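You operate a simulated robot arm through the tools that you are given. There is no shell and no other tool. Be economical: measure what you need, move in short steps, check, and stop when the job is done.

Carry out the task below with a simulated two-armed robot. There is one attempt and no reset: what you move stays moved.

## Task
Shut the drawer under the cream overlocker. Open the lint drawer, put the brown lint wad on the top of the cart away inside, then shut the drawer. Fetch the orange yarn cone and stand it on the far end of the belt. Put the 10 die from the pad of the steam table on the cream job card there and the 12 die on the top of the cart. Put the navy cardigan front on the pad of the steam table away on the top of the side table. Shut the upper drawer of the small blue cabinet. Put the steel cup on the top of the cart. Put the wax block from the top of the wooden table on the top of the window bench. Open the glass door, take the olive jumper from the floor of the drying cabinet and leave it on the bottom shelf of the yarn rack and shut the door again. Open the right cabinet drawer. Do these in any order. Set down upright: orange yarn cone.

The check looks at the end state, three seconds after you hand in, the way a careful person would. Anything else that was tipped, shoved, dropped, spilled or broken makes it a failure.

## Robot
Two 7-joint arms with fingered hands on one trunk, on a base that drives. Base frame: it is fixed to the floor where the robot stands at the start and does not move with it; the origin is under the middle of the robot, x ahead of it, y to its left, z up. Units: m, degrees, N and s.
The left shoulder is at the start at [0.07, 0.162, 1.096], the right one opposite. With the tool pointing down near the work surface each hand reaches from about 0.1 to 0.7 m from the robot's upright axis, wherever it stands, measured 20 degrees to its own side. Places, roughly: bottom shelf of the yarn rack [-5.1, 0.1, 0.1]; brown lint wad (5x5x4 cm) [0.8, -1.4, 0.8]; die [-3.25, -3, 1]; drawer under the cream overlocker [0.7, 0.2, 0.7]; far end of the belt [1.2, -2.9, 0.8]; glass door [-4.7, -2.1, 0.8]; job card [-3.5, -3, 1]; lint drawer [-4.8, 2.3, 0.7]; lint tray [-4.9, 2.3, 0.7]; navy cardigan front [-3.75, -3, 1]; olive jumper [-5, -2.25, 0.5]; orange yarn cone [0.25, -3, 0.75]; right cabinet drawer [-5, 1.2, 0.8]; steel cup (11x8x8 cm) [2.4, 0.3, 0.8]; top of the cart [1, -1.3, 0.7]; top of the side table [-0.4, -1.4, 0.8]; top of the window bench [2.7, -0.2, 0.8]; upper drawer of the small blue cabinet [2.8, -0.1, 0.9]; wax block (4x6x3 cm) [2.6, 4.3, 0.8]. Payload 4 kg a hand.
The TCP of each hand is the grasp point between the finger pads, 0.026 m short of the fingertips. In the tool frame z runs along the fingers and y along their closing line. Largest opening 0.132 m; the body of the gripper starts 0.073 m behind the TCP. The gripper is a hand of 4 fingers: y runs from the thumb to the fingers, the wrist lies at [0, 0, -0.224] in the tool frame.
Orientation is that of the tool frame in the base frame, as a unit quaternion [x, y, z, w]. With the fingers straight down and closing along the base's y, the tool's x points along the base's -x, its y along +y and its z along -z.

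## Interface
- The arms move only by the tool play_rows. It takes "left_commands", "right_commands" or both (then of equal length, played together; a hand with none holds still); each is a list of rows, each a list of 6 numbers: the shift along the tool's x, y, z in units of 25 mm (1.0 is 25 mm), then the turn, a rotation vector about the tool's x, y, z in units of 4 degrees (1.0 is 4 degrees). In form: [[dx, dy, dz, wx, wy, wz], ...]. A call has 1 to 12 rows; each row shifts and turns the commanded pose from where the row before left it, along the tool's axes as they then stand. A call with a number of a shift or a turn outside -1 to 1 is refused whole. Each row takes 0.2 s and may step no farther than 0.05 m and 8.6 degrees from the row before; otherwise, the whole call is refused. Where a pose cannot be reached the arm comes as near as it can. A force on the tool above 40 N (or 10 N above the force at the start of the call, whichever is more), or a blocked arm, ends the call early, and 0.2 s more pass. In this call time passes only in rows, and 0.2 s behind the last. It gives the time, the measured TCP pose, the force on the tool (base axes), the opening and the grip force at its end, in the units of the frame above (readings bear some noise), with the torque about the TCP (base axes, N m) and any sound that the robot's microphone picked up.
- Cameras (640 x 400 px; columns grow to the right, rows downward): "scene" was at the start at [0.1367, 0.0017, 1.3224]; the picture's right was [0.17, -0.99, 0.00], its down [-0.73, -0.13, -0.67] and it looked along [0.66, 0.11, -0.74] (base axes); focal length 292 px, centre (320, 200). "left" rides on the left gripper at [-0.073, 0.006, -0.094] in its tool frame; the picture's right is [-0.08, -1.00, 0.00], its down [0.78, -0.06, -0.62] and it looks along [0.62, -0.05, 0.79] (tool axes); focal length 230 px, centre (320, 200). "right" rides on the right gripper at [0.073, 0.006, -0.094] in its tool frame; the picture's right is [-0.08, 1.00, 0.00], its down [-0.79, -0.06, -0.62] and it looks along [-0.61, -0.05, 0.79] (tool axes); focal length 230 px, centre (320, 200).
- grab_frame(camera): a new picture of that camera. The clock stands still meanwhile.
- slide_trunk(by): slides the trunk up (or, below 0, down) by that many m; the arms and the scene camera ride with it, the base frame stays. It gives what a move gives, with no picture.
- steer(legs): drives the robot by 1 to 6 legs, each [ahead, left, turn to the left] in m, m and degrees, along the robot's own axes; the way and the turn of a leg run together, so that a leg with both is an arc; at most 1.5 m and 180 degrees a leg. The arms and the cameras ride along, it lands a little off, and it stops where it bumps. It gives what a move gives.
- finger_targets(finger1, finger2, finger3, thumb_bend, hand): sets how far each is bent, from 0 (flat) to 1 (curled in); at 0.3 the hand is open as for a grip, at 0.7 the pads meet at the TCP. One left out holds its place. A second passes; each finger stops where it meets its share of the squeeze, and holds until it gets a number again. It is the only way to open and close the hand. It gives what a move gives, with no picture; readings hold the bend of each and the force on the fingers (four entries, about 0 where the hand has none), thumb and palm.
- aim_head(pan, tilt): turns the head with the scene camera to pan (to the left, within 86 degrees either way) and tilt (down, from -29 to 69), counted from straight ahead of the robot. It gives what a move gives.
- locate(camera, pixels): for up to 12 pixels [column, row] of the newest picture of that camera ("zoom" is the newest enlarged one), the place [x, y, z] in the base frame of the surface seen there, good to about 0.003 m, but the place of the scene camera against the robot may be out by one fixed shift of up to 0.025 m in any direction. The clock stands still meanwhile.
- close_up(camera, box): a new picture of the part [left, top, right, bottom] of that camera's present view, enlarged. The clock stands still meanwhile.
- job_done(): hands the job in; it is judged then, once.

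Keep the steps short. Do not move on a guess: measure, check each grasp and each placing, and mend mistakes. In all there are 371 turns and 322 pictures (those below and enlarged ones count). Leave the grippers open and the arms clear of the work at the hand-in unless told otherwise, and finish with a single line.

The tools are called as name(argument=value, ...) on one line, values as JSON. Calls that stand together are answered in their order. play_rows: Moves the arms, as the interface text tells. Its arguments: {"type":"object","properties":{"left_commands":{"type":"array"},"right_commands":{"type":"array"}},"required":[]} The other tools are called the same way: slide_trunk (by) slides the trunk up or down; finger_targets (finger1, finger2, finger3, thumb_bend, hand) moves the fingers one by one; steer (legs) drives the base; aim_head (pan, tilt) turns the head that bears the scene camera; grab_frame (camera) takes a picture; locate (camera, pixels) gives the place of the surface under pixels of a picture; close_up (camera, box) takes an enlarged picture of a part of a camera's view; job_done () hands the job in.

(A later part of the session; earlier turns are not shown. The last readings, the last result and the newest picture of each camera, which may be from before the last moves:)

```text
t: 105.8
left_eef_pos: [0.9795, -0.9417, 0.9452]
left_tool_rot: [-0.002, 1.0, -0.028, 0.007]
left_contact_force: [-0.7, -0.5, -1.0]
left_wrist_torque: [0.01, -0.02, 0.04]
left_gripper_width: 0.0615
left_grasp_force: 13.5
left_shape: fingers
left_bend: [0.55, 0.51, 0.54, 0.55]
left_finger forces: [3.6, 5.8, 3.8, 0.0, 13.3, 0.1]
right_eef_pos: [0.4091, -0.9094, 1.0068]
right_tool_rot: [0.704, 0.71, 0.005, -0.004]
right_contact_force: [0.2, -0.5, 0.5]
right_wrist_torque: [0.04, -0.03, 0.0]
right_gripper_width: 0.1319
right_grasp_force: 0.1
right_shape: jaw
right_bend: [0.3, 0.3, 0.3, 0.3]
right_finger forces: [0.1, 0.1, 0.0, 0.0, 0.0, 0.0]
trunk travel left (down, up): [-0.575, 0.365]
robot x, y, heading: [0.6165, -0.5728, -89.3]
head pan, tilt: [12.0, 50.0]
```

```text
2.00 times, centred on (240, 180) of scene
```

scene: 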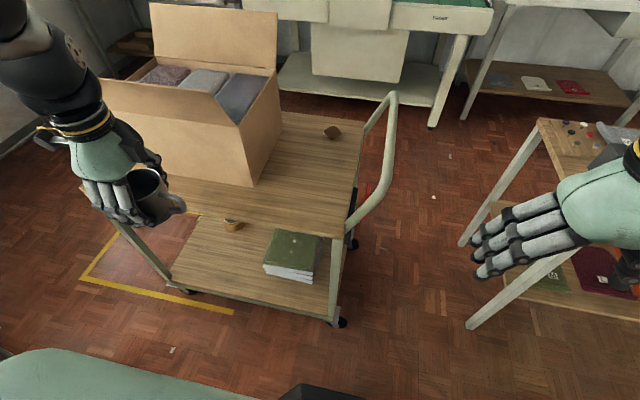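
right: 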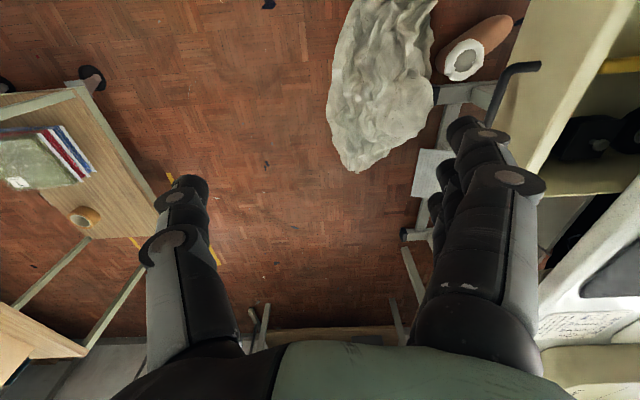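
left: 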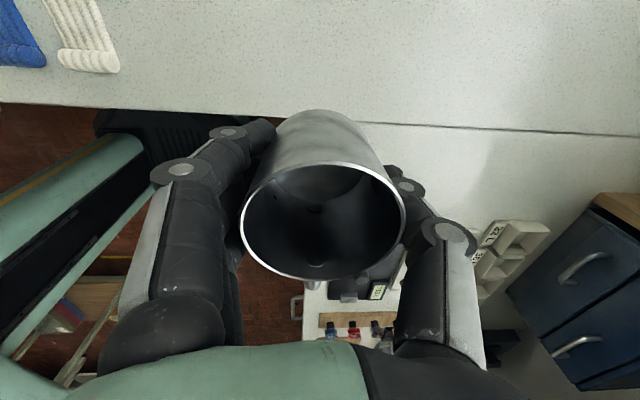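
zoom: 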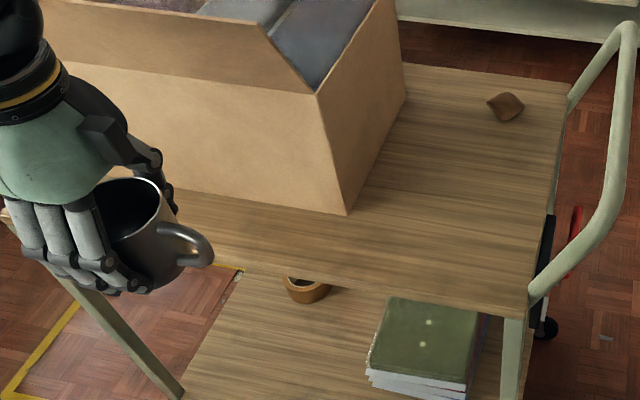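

I target (0.77, −1.14) for the cup: first sideways, then forward, staying clear of the box flap.

play_rows(left_commands=[[1, 0, 0, 0, 0, 0], [1, 0, 0, 0, 0, 0], [1, 0, 0, 0, 0, 0], [1, 0, 0, 0, 0, 0], [1, 0, 0, 0, 0, 0], [1, 0, 0, 0, 0, 0], [1, 0, 0, 0, 0, 0], [1, -0.5, 0, 0, 0, 0], [0.4, -1, 0, 0, 0, 0], [0, -1, 0, 0, 0, 0], [0, -1, 0, 0, 0, 0], [0, -1, 0, 0, 0, 0]])

play_rows(left_commands=[[0, -1, 0, 0, 0, 0], [0, -1, 0, 0, 0, 0], [0, -1, 0, 0, 0, 0], [0, -0.4, 1, 0, 0, 0], [0, 0, 1, 0, 0, 0]])

grab_frame(camera="left")

grab_frame(camera="scene")

```text
t: 108.4
left_eef_pos: [0.7705, -1.0572, 0.9481]
left_tool_rot: [-0.002, 1.0, -0.027, 0.008]
left_contact_force: [-0.1, -1.1, -1.4]
left_wrist_torque: [0.0, 0.0, -0.02]
left_gripper_width: 0.0616
left_grasp_force: 13.8
left_shape: fingers
left_bend: [0.55, 0.51, 0.54, 0.55]
left_finger forces: [3.8, 5.8, 4.1, 0.0, 13.3, 0.0]
right_eef_pos: [0.4099, -0.91, 1.0074]
right_tool_rot: [0.704, 0.71, 0.005, -0.003]
right_contact_force: [-0.6, -0.4, 0.9]
right_wrist_torque: [-0.02, -0.04, -0.01]
right_gripper_width: 0.132
right_grasp_force: 0.1
right_shape: jaw
right_bend: [0.3, 0.3, 0.3, 0.3]
right_finger forces: [0.1, 0.0, 0.1, 0.0, 0.0, 0.0]
trunk travel left (down, up): [-0.575, 0.365]
robot x, y, heading: [0.6174, -0.5786, -89.1]
head pan, tilt: [12.0, 50.0]
```

```text
t: 109.6
left_eef_pos: [0.7735, -1.1459, 0.9014]
left_tool_rot: [-0.003, 1.0, -0.028, 0.007]
left_contact_force: [0.4, -0.2, -1.1]
left_wrist_torque: [0.03, 0.0, -0.01]
left_gripper_width: 0.0619
left_grasp_force: 13.3
left_shape: fingers
left_bend: [0.55, 0.51, 0.54, 0.55]
left_finger forces: [3.7, 5.9, 4.0, 0.1, 13.1, 0.1]
right_eef_pos: [0.4101, -0.9099, 1.0076]
right_tool_rot: [0.704, 0.71, 0.005, -0.003]
right_contact_force: [-0.4, -0.4, -0.4]
right_wrist_torque: [-0.04, -0.01, 0.0]
right_gripper_width: 0.1318
right_grasp_force: 0.1
right_shape: jaw
right_bend: [0.3, 0.3, 0.3, 0.3]
right_finger forces: [0.0, 0.1, 0.0, 0.0, 0.0, 0.1]
trunk travel left (down, up): [-0.575, 0.365]
robot x, y, heading: [0.6163, -0.5743, -89.6]
head pan, tilt: [12.0, 50.0]
```

```text
279 pictures are left
```

left: 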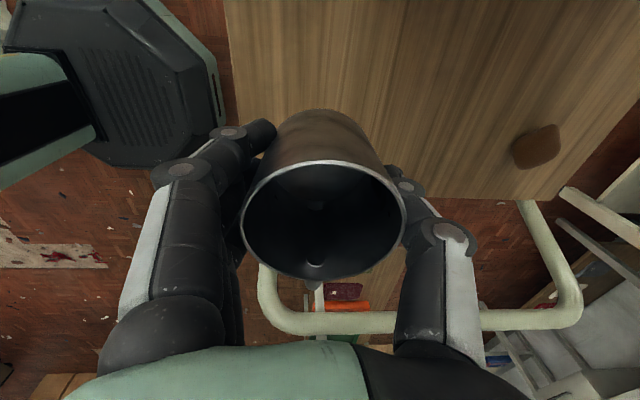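

```text
278 pictures are left
```

scene: 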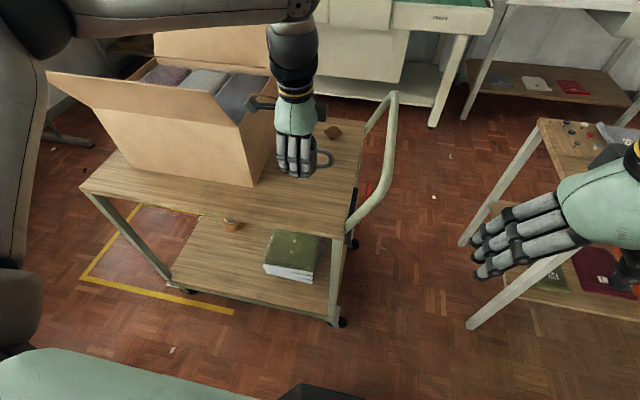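

locate(camera="left", pixels=[[320, 80], [450, 150], [235, 60], [540, 145], [245, 115], [195, 130]])

play_rows(left_commands=[[0, 0, 1, 0, 0, 0], [0, 0, 1, 0, 0, 0], [0, 0, 1, 0, 0, 0]])

```text
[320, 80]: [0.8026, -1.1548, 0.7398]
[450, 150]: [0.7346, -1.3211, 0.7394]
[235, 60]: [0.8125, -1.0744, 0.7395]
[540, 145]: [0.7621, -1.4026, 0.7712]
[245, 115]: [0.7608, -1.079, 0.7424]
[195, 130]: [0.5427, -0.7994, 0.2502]
```

```text
t: 110.4
left_eef_pos: [0.774, -1.1488, 0.8272]
left_tool_rot: [-0.002, 1.0, -0.028, 0.007]
left_contact_force: [0.0, 0.2, -2.0]
left_wrist_torque: [0.0, -0.02, -0.01]
left_gripper_width: 0.0618
left_grasp_force: 12.9
left_shape: fingers
left_bend: [0.55, 0.51, 0.54, 0.55]
left_finger forces: [3.7, 5.8, 4.1, 0.1, 13.2, 0.0]
right_eef_pos: [0.409, -0.9106, 1.008]
right_tool_rot: [0.704, 0.71, 0.004, -0.004]
right_contact_force: [0.3, 0.1, 0.5]
right_wrist_torque: [-0.02, 0.02, 0.01]
right_gripper_width: 0.1317
right_grasp_force: 0.0
right_shape: jaw
right_bend: [0.3, 0.3, 0.3, 0.3]
right_finger forces: [0.1, 0.1, 0.0, 0.1, 0.0, 0.1]
trunk travel left (down, up): [-0.575, 0.365]
robot x, y, heading: [0.6186, -0.5782, -89.3]
head pan, tilt: [12.0, 50.0]
```

Cart top is at z 0.7395; about 4 cm to go. I lower gently.

play_rows(left_commands=[[0, 0, 0.5, 0, 0, 0], [0, 0, 0.5, 0, 0, 0], [0, 0, 0.3, 0, 0, 0], [0, 0, 0.2, 0, 0, 0], [0, 0, 0.1, 0, 0, 0]])

close_up(camera="scene", box=[230, 90, 390, 220])

```text
t: 111.6
left_eef_pos: [0.7738, -1.149, 0.7885]
left_tool_rot: [-0.002, 1.0, -0.029, 0.007]
left_contact_force: [-0.1, -0.5, -1.4]
left_wrist_torque: [0.0, -0.01, -0.01]
left_gripper_width: 0.062
left_grasp_force: 14.0
left_shape: fingers
left_bend: [0.55, 0.51, 0.54, 0.55]
left_finger forces: [3.7, 5.8, 4.1, 0.1, 13.2, 0.0]
right_eef_pos: [0.4097, -0.9079, 1.0081]
right_tool_rot: [0.704, 0.711, 0.005, -0.004]
right_contact_force: [-0.1, -0.1, -0.2]
right_wrist_torque: [0.02, 0.0, 0.04]
right_gripper_width: 0.1317
right_grasp_force: 0.1
right_shape: jaw
right_bend: [0.3, 0.3, 0.3, 0.3]
right_finger forces: [0.0, 0.1, 0.1, 0.1, 0.0, 0.0]
trunk travel left (down, up): [-0.575, 0.365]
robot x, y, heading: [0.6161, -0.573, -89.5]
head pan, tilt: [12.0, 50.0]
```

```text
3.08 times, centred on (310, 155) of scene
```

zoom: 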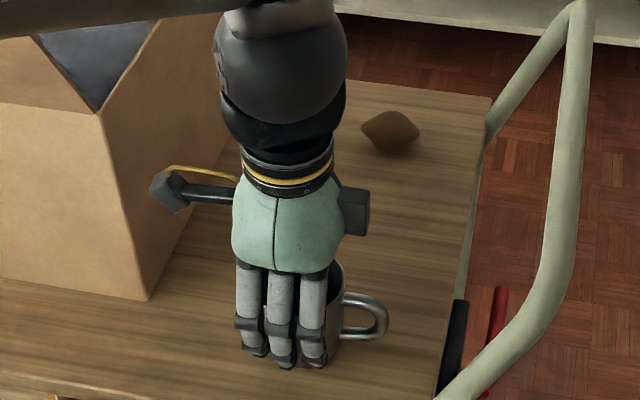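

play_rows(left_commands=[[0, 0, 0.1, 0, 0, 0], [0, 0, 0.1, 0, 0, 0]])

```text
t: 112.2
left_eef_pos: [0.7735, -1.1497, 0.7843]
left_tool_rot: [-0.002, 1.0, -0.029, 0.007]
left_contact_force: [2.7, 1.0, 14.6]
left_wrist_torque: [0.44, -0.07, -0.09]
left_gripper_width: 0.0618
left_grasp_force: 15.8
left_shape: fingers
left_bend: [0.56, 0.51, 0.55, 0.55]
left_finger forces: [4.8, 6.8, 4.7, 0.1, 15.2, 0.0]
right_eef_pos: [0.4089, -0.9087, 1.0087]
right_tool_rot: [0.704, 0.71, 0.004, -0.003]
right_contact_force: [1.2, -0.6, -0.4]
right_wrist_torque: [-0.02, 0.0, -0.01]
right_gripper_width: 0.1318
right_grasp_force: 0.0
right_shape: jaw
right_bend: [0.3, 0.3, 0.3, 0.3]
right_finger forces: [0.0, 0.0, 0.0, 0.0, 0.1, 0.1]
trunk travel left (down, up): [-0.575, 0.365]
robot x, y, heading: [0.6141, -0.5748, -89.4]
head pan, tilt: [12.0, 50.0]
```

Contact felt (≈15 N). I open the hand and check.

finger_targets(hand="left", finger1=0.3, finger2=0.3, finger3=0.3, thumb_bend=0.3)

play_rows(left_commands=[[0, 0, -0.5, 0, 0, 0], [0, 0, -1, 0, 0, 0], [0, 0, -1, 0, 0, 0], [0, 0, -1, 0, 0, 0], [0, 0, -1, 0, 0, 0], [0, 0, -1, 0, 0, 0], [0, 0, -1, 0, 0, 0]])

grab_frame(camera="scene")

```text
t: 113.2
left_eef_pos: [0.7734, -1.1517, 0.7826]
left_tool_rot: [-0.002, 1.0, -0.028, 0.008]
left_contact_force: [-0.1, 0.2, 0.2]
left_wrist_torque: [-0.02, 0.01, 0.02]
left_gripper_width: 0.1357
left_grasp_force: 0.0
left_shape: fingers
left_bend: [0.3, 0.3, 0.3, 0.3]
left_finger forces: [0.0, 0.0, 0.0, 0.1, 0.0, 0.0]
right_eef_pos: [0.4081, -0.9099, 1.008]
right_tool_rot: [0.704, 0.71, 0.004, -0.003]
right_contact_force: [0.2, -0.2, 1.5]
right_wrist_torque: [0.0, 0.01, -0.02]
right_gripper_width: 0.132
right_grasp_force: 0.1
right_shape: jaw
right_bend: [0.3, 0.3, 0.3, 0.3]
right_finger forces: [0.0, 0.1, 0.1, 0.0, 0.0, 0.0]
trunk travel left (down, up): [-0.575, 0.365]
robot x, y, heading: [0.615, -0.5757, -89.4]
head pan, tilt: [12.0, 50.0]
```

```text
t: 114.8
left_eef_pos: [0.7713, -1.1405, 0.9457]
left_tool_rot: [-0.002, 1.0, -0.028, 0.008]
left_contact_force: [1.4, 0.6, -0.5]
left_wrist_torque: [-0.01, 0.01, -0.01]
left_gripper_width: 0.1359
left_grasp_force: 0.0
left_shape: fingers
left_bend: [0.3, 0.3, 0.3, 0.3]
left_finger forces: [0.0, 0.1, 0.0, 0.1, 0.0, 0.0]
right_eef_pos: [0.4085, -0.9094, 1.0085]
right_tool_rot: [0.704, 0.71, 0.005, -0.003]
right_contact_force: [1.0, 0.7, -0.6]
right_wrist_torque: [-0.02, 0.02, 0.0]
right_gripper_width: 0.1319
right_grasp_force: 0.0
right_shape: jaw
right_bend: [0.3, 0.3, 0.3, 0.3]
right_finger forces: [0.0, 0.1, 0.1, 0.0, 0.0, 0.0]
trunk travel left (down, up): [-0.575, 0.365]
robot x, y, heading: [0.6143, -0.5766, -89.4]
head pan, tilt: [12.0, 50.0]
```

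```text
276 pictures are left
```

scene: 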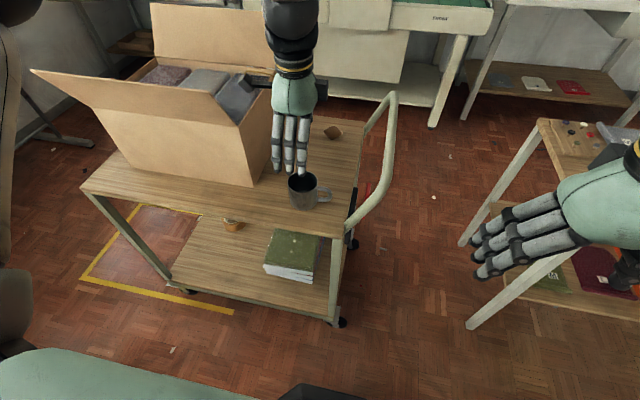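

The cup stands on the cart. I pull the left hand back, then drive to open floor and look north (+y) for a route to the wooden table.

play_rows(left_commands=[[0, 1, 0, 0, 0, 0], [0, 1, 0, 0, 0, 0], [0, 1, 0, 0, 0, 0], [0, 1, 0, 0, 0, 0], [0, 1, 0, 0, 0, 0], [0, 1, 0, 0, 0, 0], [0, 1, -1, 0, 0, 0], [-1, 0, -1, 0, 0, 0]])

steer(legs=[[0, -0.6, 0], [0.0, 0, 180]])

aim_head(pan=0, tilt=20)

grab_frame(camera="scene")

aim_head(pan=-50, tilt=20)

grab_frame(camera="scene")

```text
t: 116.6
left_eef_pos: [0.7963, -0.9643, 0.9856]
left_tool_rot: [-0.002, 1.0, -0.029, 0.007]
left_contact_force: [0.5, -0.1, -0.3]
left_wrist_torque: [0.0, 0.01, 0.01]
left_gripper_width: 0.136
left_grasp_force: 0.0
left_shape: fingers
left_bend: [0.3, 0.3, 0.3, 0.3]
left_finger forces: [0.0, 0.0, 0.1, 0.0, 0.0, 0.1]
right_eef_pos: [0.4111, -0.9085, 1.0071]
right_tool_rot: [0.704, 0.71, 0.005, -0.004]
right_contact_force: [1.1, 0.1, -0.3]
right_wrist_torque: [-0.02, 0.04, 0.02]
right_gripper_width: 0.1318
right_grasp_force: 0.1
right_shape: jaw
right_bend: [0.3, 0.3, 0.3, 0.3]
right_finger forces: [0.0, 0.1, 0.1, 0.0, 0.0, 0.0]
trunk travel left (down, up): [-0.575, 0.365]
robot x, y, heading: [0.6142, -0.5767, -89.5]
head pan, tilt: [12.0, 50.0]
```

```text
t: 127.3
left_eef_pos: [-0.1579, -0.1865, 0.9848]
left_tool_rot: [1.0, -0.007, -0.007, -0.028]
left_contact_force: [-0.1, 0.2, 0.0]
left_wrist_torque: [0.02, 0.02, 0.0]
left_gripper_width: 0.1357
left_grasp_force: 0.2
left_shape: fingers
left_bend: [0.3, 0.3, 0.3, 0.3]
left_finger forces: [0.1, 0.0, 0.1, 0.0, 0.0, 0.0]
right_eef_pos: [0.2264, -0.2476, 1.0077]
right_tool_rot: [-0.704, 0.71, -0.003, -0.005]
right_contact_force: [-0.1, -0.1, -0.3]
right_wrist_torque: [0.04, 0.01, 0.01]
right_gripper_width: 0.132
right_grasp_force: 0.2
right_shape: jaw
right_bend: [0.3, 0.3, 0.3, 0.3]
right_finger forces: [0.0, 0.0, 0.0, 0.1, 0.0, 0.1]
trunk travel left (down, up): [-0.575, 0.365]
robot x, y, heading: [0.0143, -0.5814, 89.4]
head pan, tilt: [12.0, 50.0]
```

```text
t: 128.3
left_eef_pos: [-0.1578, -0.1865, 0.9845]
left_tool_rot: [1.0, -0.006, -0.007, -0.027]
left_contact_force: [-0.8, 0.2, 0.6]
left_wrist_torque: [-0.01, -0.03, 0.02]
left_gripper_width: 0.136
left_grasp_force: 0.1
left_shape: fingers
left_bend: [0.3, 0.3, 0.3, 0.3]
left_finger forces: [0.0, 0.0, 0.0, 0.1, 0.1, 0.0]
right_eef_pos: [0.2248, -0.2477, 1.0067]
right_tool_rot: [-0.704, 0.71, -0.004, -0.005]
right_contact_force: [-0.1, -0.5, -0.7]
right_wrist_torque: [0.0, 0.0, -0.04]
right_gripper_width: 0.1319
right_grasp_force: 0.0
right_shape: jaw
right_bend: [0.3, 0.3, 0.3, 0.3]
right_finger forces: [0.0, 0.0, 0.0, 0.1, 0.0, 0.1]
trunk travel left (down, up): [-0.575, 0.365]
robot x, y, heading: [0.0117, -0.5831, 89.6]
head pan, tilt: [0.0, 20.0]
```

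```text
275 pictures are left
```

scene: 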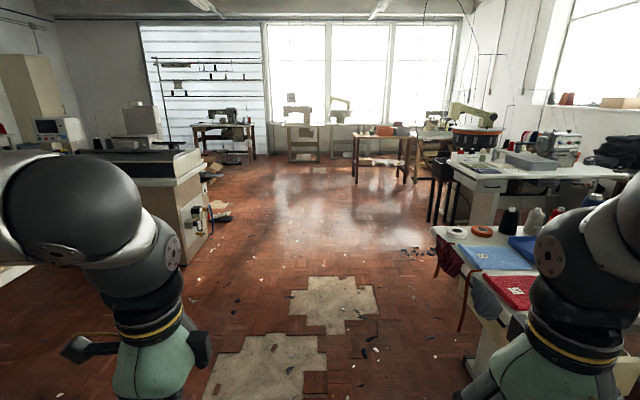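

```text
t: 129.4
left_eef_pos: [-0.1585, -0.1857, 0.9856]
left_tool_rot: [1.0, -0.006, -0.007, -0.029]
left_contact_force: [-0.3, 0.1, 0.1]
left_wrist_torque: [0.0, 0.0, 0.0]
left_gripper_width: 0.1357
left_grasp_force: 0.1
left_shape: fingers
left_bend: [0.3, 0.3, 0.3, 0.3]
left_finger forces: [0.1, 0.0, 0.0, 0.1, 0.1, 0.1]
right_eef_pos: [0.2252, -0.2492, 1.0079]
right_tool_rot: [-0.704, 0.71, -0.004, -0.005]
right_contact_force: [-0.1, 0.0, 0.1]
right_wrist_torque: [-0.01, 0.02, 0.01]
right_gripper_width: 0.132
right_grasp_force: 0.0
right_shape: jaw
right_bend: [0.3, 0.3, 0.3, 0.3]
right_finger forces: [0.1, 0.1, 0.0, 0.0, 0.1, 0.0]
trunk travel left (down, up): [-0.575, 0.365]
robot x, y, heading: [0.013, -0.5811, 89.4]
head pan, tilt: [-50.0, 20.0]
```

```text
274 pictures are left
```

scene: 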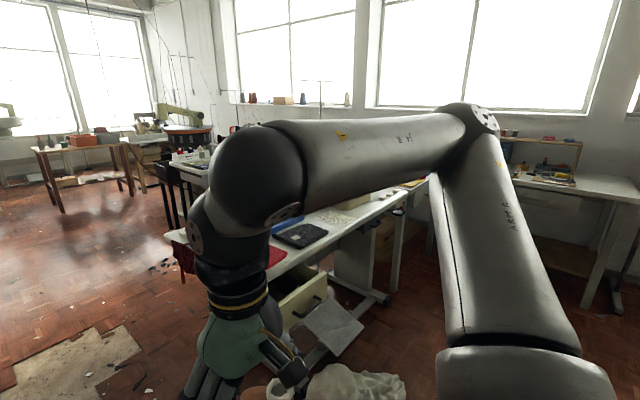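

I notice something at (300,295) that looks like an open drawer. I zoom in.

close_up(camera="scene", box=[250, 220, 420, 350])

locate(camera="zoom", pixels=[[200, 290], [270, 280], [170, 220], [130, 290], [110, 240]])

```text
3.08 times, centred on (335, 285) of scene
```

zoom: 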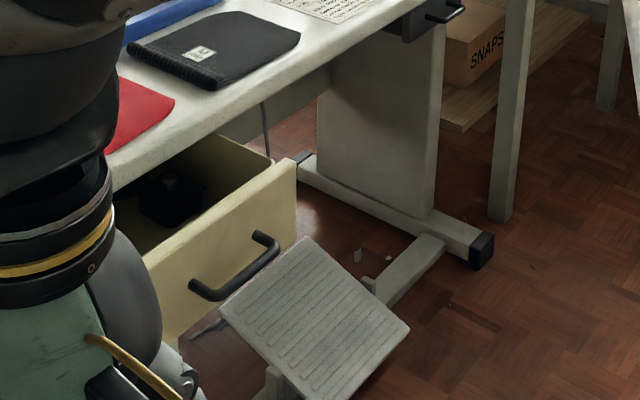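

```text
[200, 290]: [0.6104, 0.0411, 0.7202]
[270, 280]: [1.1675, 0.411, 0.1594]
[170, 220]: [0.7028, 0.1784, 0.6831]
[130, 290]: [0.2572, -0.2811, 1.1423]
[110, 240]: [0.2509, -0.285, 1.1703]
```

The overlocker drawer is open again — my fingers evidently hooked the handle when withdrawing. I go back and redo it, hand lower (handle really at z≈0.706) and closer.

steer(legs=[[0, -0.49, 0], [0.06, 0, 0]])

aim_head(pan=-5, tilt=45)

close_up(camera="scene", box=[220, 80, 420, 230])

```text
t: 132.9
left_eef_pos: [0.3248, -0.1311, 0.9852]
left_tool_rot: [1.0, 0.002, -0.009, -0.028]
left_contact_force: [0.2, 0.1, 0.4]
left_wrist_torque: [0.01, 0.03, 0.01]
left_gripper_width: 0.1358
left_grasp_force: 0.1
left_shape: fingers
left_bend: [0.3, 0.3, 0.3, 0.3]
left_finger forces: [0.0, 0.1, 0.1, 0.0, 0.1, 0.0]
right_eef_pos: [0.7089, -0.1876, 1.0085]
right_tool_rot: [0.71, -0.704, 0.003, 0.004]
right_contact_force: [-0.4, -0.7, 0.3]
right_wrist_torque: [0.0, 0.02, 0.01]
right_gripper_width: 0.132
right_grasp_force: 0.0
right_shape: jaw
right_bend: [0.3, 0.3, 0.3, 0.3]
right_finger forces: [0.0, 0.0, 0.0, 0.0, 0.1, 0.1]
trunk travel left (down, up): [-0.575, 0.365]
robot x, y, heading: [0.5002, -0.5202, 90.4]
head pan, tilt: [-50.0, 20.0]
```

```text
t: 134.0
left_eef_pos: [0.3245, -0.1312, 0.9859]
left_tool_rot: [1.0, 0.002, -0.008, -0.027]
left_contact_force: [-0.4, -0.1, 0.3]
left_wrist_torque: [-0.01, -0.05, 0.03]
left_gripper_width: 0.1359
left_grasp_force: 0.0
left_shape: fingers
left_bend: [0.3, 0.3, 0.3, 0.3]
left_finger forces: [0.0, 0.0, 0.1, 0.0, 0.0, 0.1]
right_eef_pos: [0.7086, -0.1872, 1.0075]
right_tool_rot: [0.711, -0.704, 0.004, 0.005]
right_contact_force: [-0.5, 0.3, -0.1]
right_wrist_torque: [0.02, -0.01, -0.03]
right_gripper_width: 0.1319
right_grasp_force: 0.0
right_shape: jaw
right_bend: [0.3, 0.3, 0.3, 0.3]
right_finger forces: [0.0, 0.0, 0.0, 0.0, 0.0, 0.0]
trunk travel left (down, up): [-0.575, 0.365]
robot x, y, heading: [0.5005, -0.5203, 90.2]
head pan, tilt: [-5.0, 45.0]
```

```text
2.67 times, centred on (320, 155) of scene
```

zoom: 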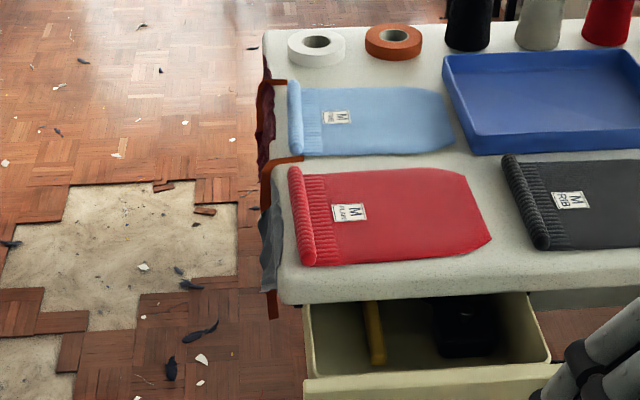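

finger_targets(hand="right", finger1=0.7, finger2=0.7, finger3=0.7, thumb_bend=0.7)

play_rows(right_commands=[[0, 1, 1, 0, 0, 0], [0, 1, 1, 0, 0, 0], [0, 0, 1, 0, 0, 0], [0, 0, 1, 0, 0, 0], [0, 0, 1, 0, 0, 0], [0, 0, 1, 0, 0, 0], [0, 0, 1, 0, 0, 0], [0, 0, 1, 0, 0, 0], [0, 0, 1, 0, 0, 0], [0, 0, 1, 0, 0, 0], [0, 0, 1, 0, 0, 0], [0, 0, 1, 0, 0, 0]])

play_rows(right_commands=[[0, 0, 1, 0, 0, 0], [-1, 0, 0, 0, 0, 0], [-1, 0, 0, 0, 0, 0], [-1, 0, 0, 0, 0, 0], [-1, 0, 0, 0, 0, 0], [-1, 0, 0, 0, 0, 0], [-1, 0, 0, 0, 0, 0], [-1, 0, 0, 0, 0, 0], [-0.8, 0, 0, 0, 0, 0], [-0.8, 0, 0, 0, 0, 0], [-0.8, 0, 0, 0, 0, 0], [-0.8, 0, 0, 0, 0, 0]])

grab_frame(camera="scene")

```text
t: 135.0
left_eef_pos: [0.3237, -0.132, 0.985]
left_tool_rot: [1.0, 0.003, -0.007, -0.027]
left_contact_force: [0.1, 0.5, -0.5]
left_wrist_torque: [0.01, 0.0, -0.01]
left_gripper_width: 0.1358
left_grasp_force: 0.1
left_shape: fingers
left_bend: [0.3, 0.3, 0.3, 0.3]
left_finger forces: [0.0, 0.0, 0.1, 0.0, 0.0, 0.1]
right_eef_pos: [0.7085, -0.1884, 1.008]
right_tool_rot: [0.71, -0.704, 0.003, 0.004]
right_contact_force: [0.3, -0.2, -0.2]
right_wrist_torque: [0.0, 0.01, -0.01]
right_gripper_width: 0.0144
right_grasp_force: 0.0
right_shape: fingers
right_bend: [0.7, 0.7, 0.7, 0.7]
right_finger forces: [0.0, 0.1, 0.0, 0.0, 0.0, 0.0]
trunk travel left (down, up): [-0.575, 0.365]
robot x, y, heading: [0.5048, -0.5242, 90.6]
head pan, tilt: [-5.0, 45.0]
```

```text
t: 137.6
left_eef_pos: [0.325, -0.1311, 0.9846]
left_tool_rot: [1.0, 0.003, -0.008, -0.027]
left_contact_force: [-0.5, 0.1, 1.2]
left_wrist_torque: [-0.04, 0.06, -0.03]
left_gripper_width: 0.1357
left_grasp_force: 0.0
left_shape: fingers
left_bend: [0.3, 0.3, 0.3, 0.3]
left_finger forces: [0.1, 0.0, 0.0, 0.0, 0.0, 0.0]
right_eef_pos: [0.6604, -0.1934, 0.7089]
right_tool_rot: [0.71, -0.704, 0.002, 0.005]
right_contact_force: [0.4, -0.1, 0.7]
right_wrist_torque: [-0.01, -0.01, 0.02]
right_gripper_width: 0.0147
right_grasp_force: 0.1
right_shape: fingers
right_bend: [0.7, 0.7, 0.7, 0.7]
right_finger forces: [0.0, 0.1, 0.0, 0.0, 0.0, 0.1]
trunk travel left (down, up): [-0.575, 0.365]
robot x, y, heading: [0.5057, -0.5199, 90.5]
head pan, tilt: [-5.0, 45.0]
```

```text
t: 140.2
left_eef_pos: [0.3236, -0.1305, 0.9848]
left_tool_rot: [1.0, 0.002, -0.007, -0.028]
left_contact_force: [0.7, -0.2, 0.0]
left_wrist_torque: [0.01, 0.01, 0.02]
left_gripper_width: 0.1358
left_grasp_force: 0.0
left_shape: fingers
left_bend: [0.3, 0.3, 0.3, 0.3]
left_finger forces: [0.0, 0.0, 0.1, 0.0, 0.0, 0.0]
right_eef_pos: [0.657, 0.0647, 0.6802]
right_tool_rot: [0.71, -0.704, 0.004, 0.005]
right_contact_force: [-1.2, -0.4, -0.5]
right_wrist_torque: [0.0, 0.01, 0.01]
right_gripper_width: 0.0145
right_grasp_force: 0.0
right_shape: fingers
right_bend: [0.7, 0.7, 0.7, 0.7]
right_finger forces: [0.1, 0.0, 0.0, 0.1, 0.0, 0.0]
trunk travel left (down, up): [-0.575, 0.365]
robot x, y, heading: [0.5003, -0.5238, 90.5]
head pan, tilt: [-5.0, 45.0]
```

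```text
271 pictures are left
```

scene: 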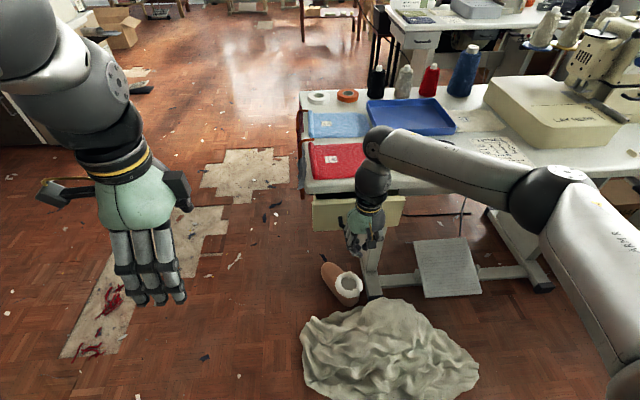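

The drawer is being pushed in. I continue until it stops.

play_rows(right_commands=[[-0.6, 0, 0, 0, 0, 0], [-0.6, 0, 0, 0, 0, 0], [-0.6, 0, 0, 0, 0, 0], [-0.5, 0, 0, 0, 0, 0], [-0.5, 0, 0, 0, 0, 0]])

close_up(camera="scene", box=[280, 110, 480, 270])

```text
t: 141.4
left_eef_pos: [0.3248, -0.1328, 0.9856]
left_tool_rot: [1.0, 0.002, -0.007, -0.029]
left_contact_force: [-0.6, 0.2, 0.6]
left_wrist_torque: [-0.06, 0.02, 0.01]
left_gripper_width: 0.136
left_grasp_force: 0.1
left_shape: fingers
left_bend: [0.3, 0.3, 0.3, 0.3]
left_finger forces: [0.0, 0.0, 0.0, 0.1, 0.0, 0.0]
right_eef_pos: [0.6563, 0.1199, 0.6777]
right_tool_rot: [0.714, -0.699, 0.013, 0.012]
right_contact_force: [0.9, -22.4, 15.7]
right_wrist_torque: [0.96, 0.67, 0.81]
right_gripper_width: 0.0148
right_grasp_force: 13.1
right_shape: fingers
right_bend: [0.7, 0.7, 0.7, 0.7]
right_finger forces: [0.0, 0.0, 25.8, 0.0, 0.0, 0.0]
trunk travel left (down, up): [-0.575, 0.365]
robot x, y, heading: [0.503, -0.5263, 90.5]
head pan, tilt: [-5.0, 45.0]
stopped in row 5 (right hand): the force on the tool passed its limit at 46 N (the readings are from after the stop); the commanded pose is now the measured one
```

```text
2.50 times, centred on (380, 190) of scene
```

zoom: 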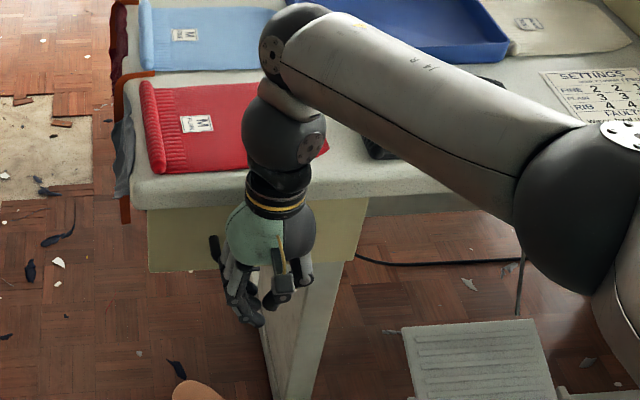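

Stopped at 46 N. I withdraw slowly 6 cm and check that the drawer stays.

play_rows(right_commands=[[0.3, 0, 0, 0, 0, 0], [0.6, 0, 0, 0, 0, 0], [0.8, 0, 0, 0, 0, 0], [1, 0, 0, 0, 0, 0]])

close_up(camera="scene", box=[280, 110, 480, 270])

locate(camera="zoom", pixels=[[170, 240], [345, 230], [335, 245], [180, 215]])

```text
t: 142.4
left_eef_pos: [0.3249, -0.1316, 0.986]
left_tool_rot: [1.0, 0.001, -0.008, -0.028]
left_contact_force: [-0.6, -0.4, -0.1]
left_wrist_torque: [0.0, 0.01, 0.0]
left_gripper_width: 0.1359
left_grasp_force: 0.0
left_shape: fingers
left_bend: [0.3, 0.3, 0.3, 0.3]
left_finger forces: [0.0, 0.0, 0.0, 0.0, 0.0, 0.0]
right_eef_pos: [0.6556, 0.0573, 0.6786]
right_tool_rot: [0.713, -0.701, 0.011, 0.01]
right_contact_force: [0.0, 0.4, -0.4]
right_wrist_torque: [-0.03, -0.01, 0.01]
right_gripper_width: 0.0146
right_grasp_force: 0.1
right_shape: fingers
right_bend: [0.7, 0.7, 0.7, 0.7]
right_finger forces: [0.0, 0.1, 0.1, 0.1, 0.0, 0.1]
trunk travel left (down, up): [-0.575, 0.365]
robot x, y, heading: [0.5047, -0.5225, 90.2]
head pan, tilt: [-5.0, 45.0]
```

```text
2.50 times, centred on (380, 190) of scene
```

zoom: 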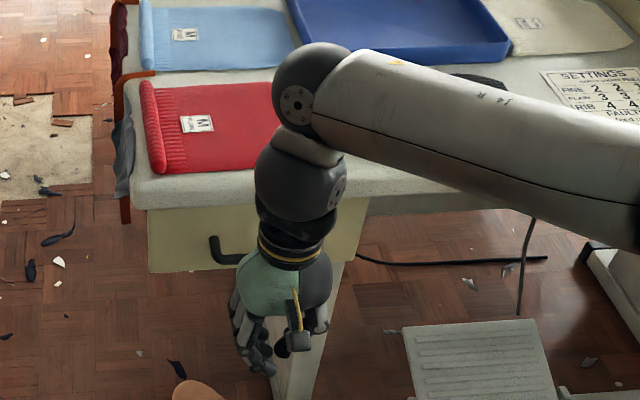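

```text
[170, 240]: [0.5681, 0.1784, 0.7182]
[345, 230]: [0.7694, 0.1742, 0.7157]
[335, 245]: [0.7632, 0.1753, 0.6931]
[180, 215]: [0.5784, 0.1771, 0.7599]
```

Front stays at 0.178. I withdraw fully, raise and open the hand, and recheck.

play_rows(right_commands=[[1, 0, 0, 0, 0, 0], [1, 0, 0, 0, 0, 0], [1, 0, 0, 0, 0, 0], [1, 0, 0, 0, 0, 0], [1, 0, 0, 0, 0, 0], [1, 0, 0, 0, 0, 0], [1, 0, -1, 0, 0, 0], [1, 0, -1, 0, 0, 0], [0, 0, -1, 0, 0, 0], [0, 0, -1, 0, 0, 0], [0, 0, -1, 0, 0, 0], [0, 0, -1, 0, 0, 0]])

play_rows(right_commands=[[0, 0, -1, 0, 0, 0], [0, 0, -1, 0, 0, 0], [0, 0, -1, 0, 0, 0], [0, 0, -1, 0, 0, 0], [0, 0, -1, 0, 0, 0], [0, 0, -1, 0, 0, 0], [0, 0, -1, 0, 0, 0]])

finger_targets(hand="right", finger1=0.3, finger2=0.3, finger3=0.3, thumb_bend=0.3)

steer(legs=[[-0.1, 0, 0], [0, 0.6, 0]])

aim_head(pan=-40, tilt=35)

grab_frame(camera="scene")

```text
t: 145.0
left_eef_pos: [0.3258, -0.1321, 0.9842]
left_tool_rot: [1.0, 0.002, -0.007, -0.03]
left_contact_force: [0.8, 0.0, 0.3]
left_wrist_torque: [0.0, 0.01, -0.01]
left_gripper_width: 0.1357
left_grasp_force: 0.1
left_shape: fingers
left_bend: [0.3, 0.3, 0.3, 0.3]
left_finger forces: [0.0, 0.0, 0.0, 0.0, 0.1, 0.1]
right_eef_pos: [0.6573, -0.1403, 0.8342]
right_tool_rot: [0.714, -0.7, 0.011, 0.011]
right_contact_force: [-1.0, 0.2, -0.5]
right_wrist_torque: [0.02, -0.02, -0.02]
right_gripper_width: 0.0143
right_grasp_force: 0.1
right_shape: fingers
right_bend: [0.7, 0.7, 0.7, 0.7]
right_finger forces: [0.1, 0.0, 0.0, 0.0, 0.0, 0.1]
trunk travel left (down, up): [-0.575, 0.365]
robot x, y, heading: [0.5024, -0.5233, 90.5]
head pan, tilt: [-5.0, 45.0]
```

```text
t: 146.6
left_eef_pos: [0.324, -0.1325, 0.9843]
left_tool_rot: [1.0, 0.001, -0.007, -0.029]
left_contact_force: [-0.3, 0.2, -0.1]
left_wrist_torque: [0.03, -0.01, 0.01]
left_gripper_width: 0.1358
left_grasp_force: 0.0
left_shape: fingers
left_bend: [0.3, 0.3, 0.3, 0.3]
left_finger forces: [0.0, 0.0, 0.1, 0.0, 0.1, 0.1]
right_eef_pos: [0.6583, -0.1346, 1.0109]
right_tool_rot: [0.713, -0.701, 0.011, 0.011]
right_contact_force: [0.2, 0.0, -0.6]
right_wrist_torque: [0.0, 0.0, 0.0]
right_gripper_width: 0.0146
right_grasp_force: 0.2
right_shape: fingers
right_bend: [0.7, 0.7, 0.7, 0.7]
right_finger forces: [0.0, 0.0, 0.0, 0.1, 0.0, 0.1]
trunk travel left (down, up): [-0.575, 0.365]
robot x, y, heading: [0.5032, -0.5205, 90.7]
head pan, tilt: [-5.0, 45.0]
```

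```text
t: 147.6
left_eef_pos: [0.3258, -0.1316, 0.9861]
left_tool_rot: [1.0, 0.002, -0.008, -0.028]
left_contact_force: [0.4, -0.6, 0.2]
left_wrist_torque: [-0.01, 0.02, 0.05]
left_gripper_width: 0.1359
left_grasp_force: 0.0
left_shape: fingers
left_bend: [0.3, 0.3, 0.3, 0.3]
left_finger forces: [0.1, 0.1, 0.1, 0.0, 0.0, 0.1]
right_eef_pos: [0.6579, -0.1343, 1.0109]
right_tool_rot: [0.713, -0.701, 0.012, 0.01]
right_contact_force: [-0.1, 0.0, 0.1]
right_wrist_torque: [0.01, 0.0, -0.01]
right_gripper_width: 0.1358
right_grasp_force: 0.1
right_shape: fingers
right_bend: [0.3, 0.3, 0.3, 0.3]
right_finger forces: [0.0, 0.0, 0.1, 0.1, 0.0, 0.0]
trunk travel left (down, up): [-0.575, 0.365]
robot x, y, heading: [0.5013, -0.5239, 90.1]
head pan, tilt: [-5.0, 45.0]
```

```text
t: 151.8
left_eef_pos: [-0.2727, -0.2358, 0.9849]
left_tool_rot: [1.0, 0.004, -0.008, -0.028]
left_contact_force: [-0.1, 0.7, 0.3]
left_wrist_torque: [0.0, 0.01, -0.01]
left_gripper_width: 0.1362
left_grasp_force: 0.1
left_shape: fingers
left_bend: [0.3, 0.3, 0.3, 0.3]
left_finger forces: [0.0, 0.1, 0.0, 0.0, 0.0, 0.0]
right_eef_pos: [0.0608, -0.2367, 1.0113]
right_tool_rot: [0.714, -0.7, 0.012, 0.01]
right_contact_force: [0.1, 0.2, -0.5]
right_wrist_torque: [-0.01, -0.02, -0.01]
right_gripper_width: 0.1359
right_grasp_force: 0.0
right_shape: fingers
right_bend: [0.3, 0.3, 0.3, 0.3]
right_finger forces: [0.1, 0.0, 0.0, 0.1, 0.0, 0.0]
trunk travel left (down, up): [-0.575, 0.365]
robot x, y, heading: [-0.0922, -0.6232, 90.7]
head pan, tilt: [-5.0, 45.0]
```

```text
t: 152.8
left_eef_pos: [-0.272, -0.2357, 0.9848]
left_tool_rot: [1.0, 0.003, -0.007, -0.028]
left_contact_force: [0.3, 0.2, 0.0]
left_wrist_torque: [-0.03, 0.0, -0.02]
left_gripper_width: 0.1359
left_grasp_force: 0.1
left_shape: fingers
left_bend: [0.3, 0.3, 0.3, 0.3]
left_finger forces: [0.0, 0.0, 0.0, 0.0, 0.0, 0.0]
right_eef_pos: [0.0616, -0.2367, 1.0109]
right_tool_rot: [0.715, -0.699, 0.012, 0.01]
right_contact_force: [-0.1, 0.1, 0.4]
right_wrist_torque: [-0.03, 0.0, -0.01]
right_gripper_width: 0.136
right_grasp_force: 0.0
right_shape: fingers
right_bend: [0.3, 0.3, 0.3, 0.3]
right_finger forces: [0.0, 0.0, 0.0, 0.1, 0.1, 0.1]
trunk travel left (down, up): [-0.575, 0.365]
robot x, y, heading: [-0.0926, -0.6287, 90.6]
head pan, tilt: [-40.0, 35.0]
```

```text
268 pictures are left
```

scene: 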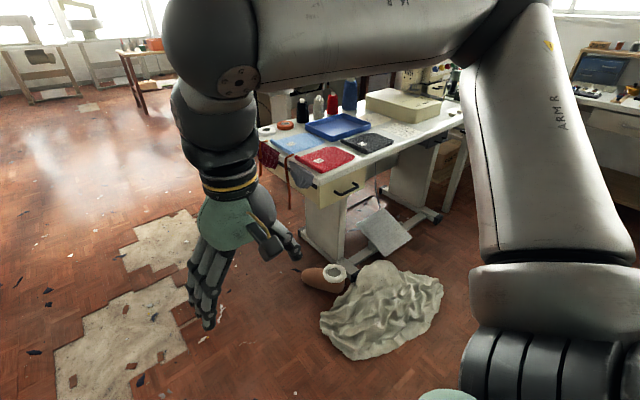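

The overlocker drawer is now shut and stays so. Next I drive north along the aisle toward the wooden table and look.

steer(legs=[[1.3, 0.05, 0], [1.2, 0, 0]])

aim_head(pan=-50, tilt=20)

grab_frame(camera="scene")

aim_head(pan=0, tilt=20)

grab_frame(camera="scene")

```text
t: 165.2
left_eef_pos: [-0.3288, 2.3045, 0.9856]
left_tool_rot: [1.0, -0.002, -0.007, -0.028]
left_contact_force: [-0.3, -1.5, 0.2]
left_wrist_torque: [0.02, 0.0, 0.0]
left_gripper_width: 0.1358
left_grasp_force: 0.0
left_shape: fingers
left_bend: [0.3, 0.3, 0.3, 0.3]
left_finger forces: [0.1, 0.0, 0.1, 0.0, 0.1, 0.0]
right_eef_pos: [0.006, 2.2996, 1.0117]
right_tool_rot: [0.71, -0.704, 0.012, 0.011]
right_contact_force: [0.3, 0.7, 0.6]
right_wrist_torque: [0.02, -0.01, -0.01]
right_gripper_width: 0.1354
right_grasp_force: 0.0
right_shape: fingers
right_bend: [0.3, 0.3, 0.3, 0.3]
right_finger forces: [0.0, 0.0, 0.1, 0.1, 0.0, 0.0]
trunk travel left (down, up): [-0.575, 0.365]
robot x, y, heading: [-0.1524, 1.9084, 89.7]
head pan, tilt: [-40.0, 35.0]
```

```text
t: 165.9
left_eef_pos: [-0.3303, 2.3043, 0.9843]
left_tool_rot: [1.0, -0.002, -0.007, -0.029]
left_contact_force: [-0.2, 0.8, 0.1]
left_wrist_torque: [-0.01, 0.03, -0.02]
left_gripper_width: 0.1357
left_grasp_force: 0.1
left_shape: fingers
left_bend: [0.3, 0.3, 0.3, 0.3]
left_finger forces: [0.1, 0.0, 0.0, 0.0, 0.1, 0.0]
right_eef_pos: [0.0056, 2.299, 1.0115]
right_tool_rot: [0.71, -0.704, 0.011, 0.011]
right_contact_force: [0.3, -1.5, -0.2]
right_wrist_torque: [0.01, 0.02, -0.03]
right_gripper_width: 0.1358
right_grasp_force: 0.2
right_shape: fingers
right_bend: [0.3, 0.3, 0.3, 0.3]
right_finger forces: [0.0, 0.0, 0.0, 0.0, 0.0, 0.0]
trunk travel left (down, up): [-0.575, 0.365]
robot x, y, heading: [-0.1552, 1.907, 89.9]
head pan, tilt: [-50.0, 20.0]
```

```text
267 pictures are left
```

scene: 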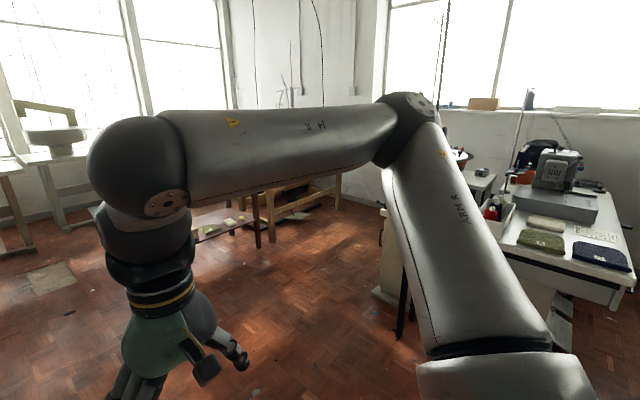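

```text
t: 167.1
left_eef_pos: [-0.3293, 2.3049, 0.9846]
left_tool_rot: [1.0, -0.001, -0.007, -0.029]
left_contact_force: [0.2, 0.5, 0.4]
left_wrist_torque: [0.02, 0.01, 0.0]
left_gripper_width: 0.1357
left_grasp_force: 0.1
left_shape: fingers
left_bend: [0.3, 0.3, 0.3, 0.3]
left_finger forces: [0.0, 0.1, 0.1, 0.0, 0.0, 0.0]
right_eef_pos: [0.0047, 2.2995, 1.0117]
right_tool_rot: [0.711, -0.703, 0.012, 0.01]
right_contact_force: [0.3, -0.3, 0.0]
right_wrist_torque: [-0.03, 0.0, 0.03]
right_gripper_width: 0.1354
right_grasp_force: 0.0
right_shape: fingers
right_bend: [0.3, 0.3, 0.3, 0.3]
right_finger forces: [0.1, 0.0, 0.0, 0.0, 0.0, 0.0]
trunk travel left (down, up): [-0.575, 0.365]
robot x, y, heading: [-0.1534, 1.9123, 90.0]
head pan, tilt: [0.0, 20.0]
```

```text
266 pictures are left
```

scene: 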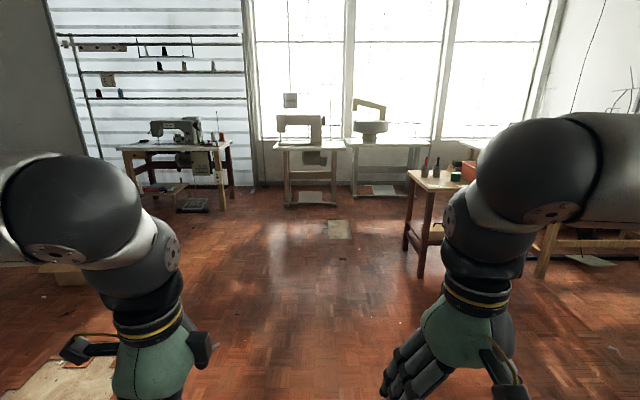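

locate(camera="scene", pixels=[[430, 180], [408, 175], [420, 275], [540, 275], [455, 170]])

steer(legs=[[0.5, 0, 0], [0, 0, -50]])

grab_frame(camera="scene")

```text
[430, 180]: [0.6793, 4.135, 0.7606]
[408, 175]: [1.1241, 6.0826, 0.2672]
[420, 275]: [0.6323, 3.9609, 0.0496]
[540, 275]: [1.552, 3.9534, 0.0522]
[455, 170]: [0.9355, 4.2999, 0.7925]
```

```text
t: 172.3
left_eef_pos: [0.0353, 2.8012, 0.9858]
left_tool_rot: [0.904, -0.427, 0.006, -0.03]
left_contact_force: [-0.1, -0.1, 0.3]
left_wrist_torque: [-0.02, 0.02, -0.02]
left_gripper_width: 0.1357
left_grasp_force: 0.0
left_shape: fingers
left_bend: [0.3, 0.3, 0.3, 0.3]
left_finger forces: [0.0, 0.1, 0.0, 0.1, 0.0, 0.0]
right_eef_pos: [0.2464, 2.5402, 1.0109]
right_tool_rot: [-0.344, 0.939, -0.007, -0.014]
right_contact_force: [-0.2, -0.1, 0.7]
right_wrist_torque: [0.0, -0.02, -0.01]
right_gripper_width: 0.1356
right_grasp_force: 0.1
right_shape: fingers
right_bend: [0.3, 0.3, 0.3, 0.3]
right_finger forces: [0.0, 0.0, 0.1, 0.0, 0.0, 0.0]
trunk travel left (down, up): [-0.575, 0.365]
robot x, y, heading: [-0.1552, 2.4166, 39.9]
head pan, tilt: [0.0, 20.0]
```

```text
265 pictures are left
```

scene: 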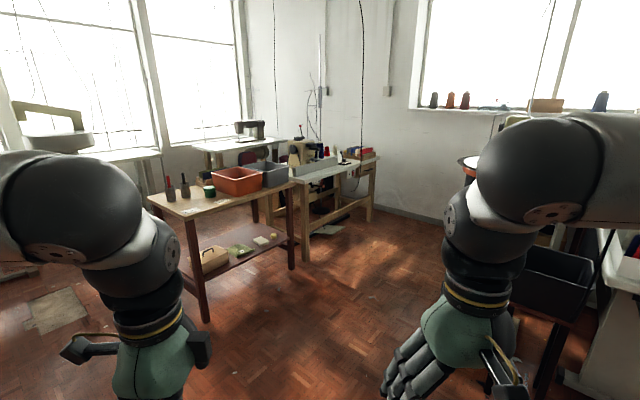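

close_up(camera="scene", box=[270, 130, 400, 211])

locate(camera="zoom", pixels=[[330, 165], [450, 130], [240, 210], [380, 150], [510, 130], [490, 330], [170, 330], [420, 165], [360, 140]])

```text
4.92 times, centred on (335, 170) of scene
```

zoom: 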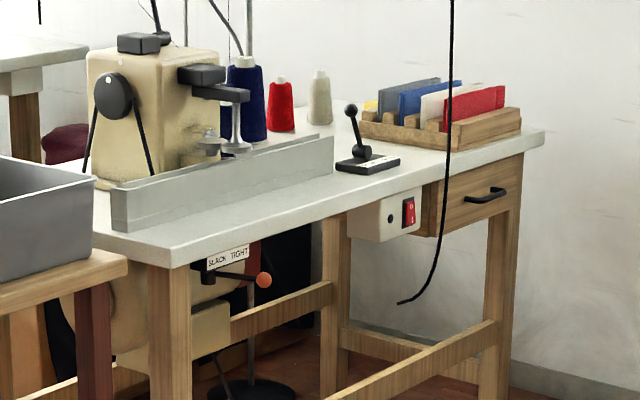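

```text
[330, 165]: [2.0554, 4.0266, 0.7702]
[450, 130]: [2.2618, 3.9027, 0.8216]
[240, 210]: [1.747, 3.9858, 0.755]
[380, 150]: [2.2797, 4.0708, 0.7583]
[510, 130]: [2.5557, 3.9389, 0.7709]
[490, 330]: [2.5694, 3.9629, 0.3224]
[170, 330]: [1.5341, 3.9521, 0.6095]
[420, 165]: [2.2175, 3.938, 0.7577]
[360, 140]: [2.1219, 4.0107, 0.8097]
```

locate(camera="scene", pixels=[[545, 290], [520, 260], [560, 380], [470, 165], [605, 240], [292, 265], [500, 390], [625, 280]])

aim_head(pan=-30, tilt=25)

grab_frame(camera="scene")

```text
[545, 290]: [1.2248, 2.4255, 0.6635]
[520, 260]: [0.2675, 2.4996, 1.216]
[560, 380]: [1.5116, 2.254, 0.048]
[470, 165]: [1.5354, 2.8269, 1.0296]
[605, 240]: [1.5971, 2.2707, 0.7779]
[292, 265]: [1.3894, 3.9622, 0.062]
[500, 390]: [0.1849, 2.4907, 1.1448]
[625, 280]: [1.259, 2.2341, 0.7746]
```

```text
t: 173.3
left_eef_pos: [0.036, 2.8004, 0.9834]
left_tool_rot: [0.904, -0.426, 0.007, -0.03]
left_contact_force: [1.1, 0.4, 0.4]
left_wrist_torque: [0.01, -0.02, 0.02]
left_gripper_width: 0.1357
left_grasp_force: 0.1
left_shape: fingers
left_bend: [0.3, 0.3, 0.3, 0.3]
left_finger forces: [0.1, 0.1, 0.0, 0.1, 0.0, 0.0]
right_eef_pos: [0.247, 2.5404, 1.0113]
right_tool_rot: [-0.345, 0.939, -0.006, -0.015]
right_contact_force: [-0.1, 0.2, -0.3]
right_wrist_torque: [0.0, 0.0, -0.02]
right_gripper_width: 0.1356
right_grasp_force: 0.0
right_shape: fingers
right_bend: [0.3, 0.3, 0.3, 0.3]
right_finger forces: [0.1, 0.0, 0.0, 0.0, 0.0, 0.0]
trunk travel left (down, up): [-0.575, 0.365]
robot x, y, heading: [-0.1549, 2.4144, 39.7]
head pan, tilt: [-30.0, 25.0]
```

```text
263 pictures are left
```

scene: 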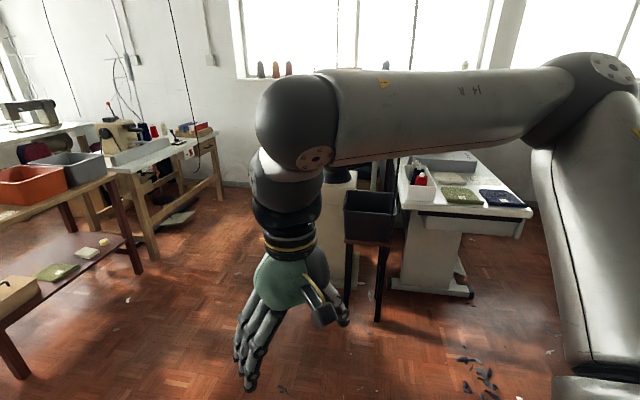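

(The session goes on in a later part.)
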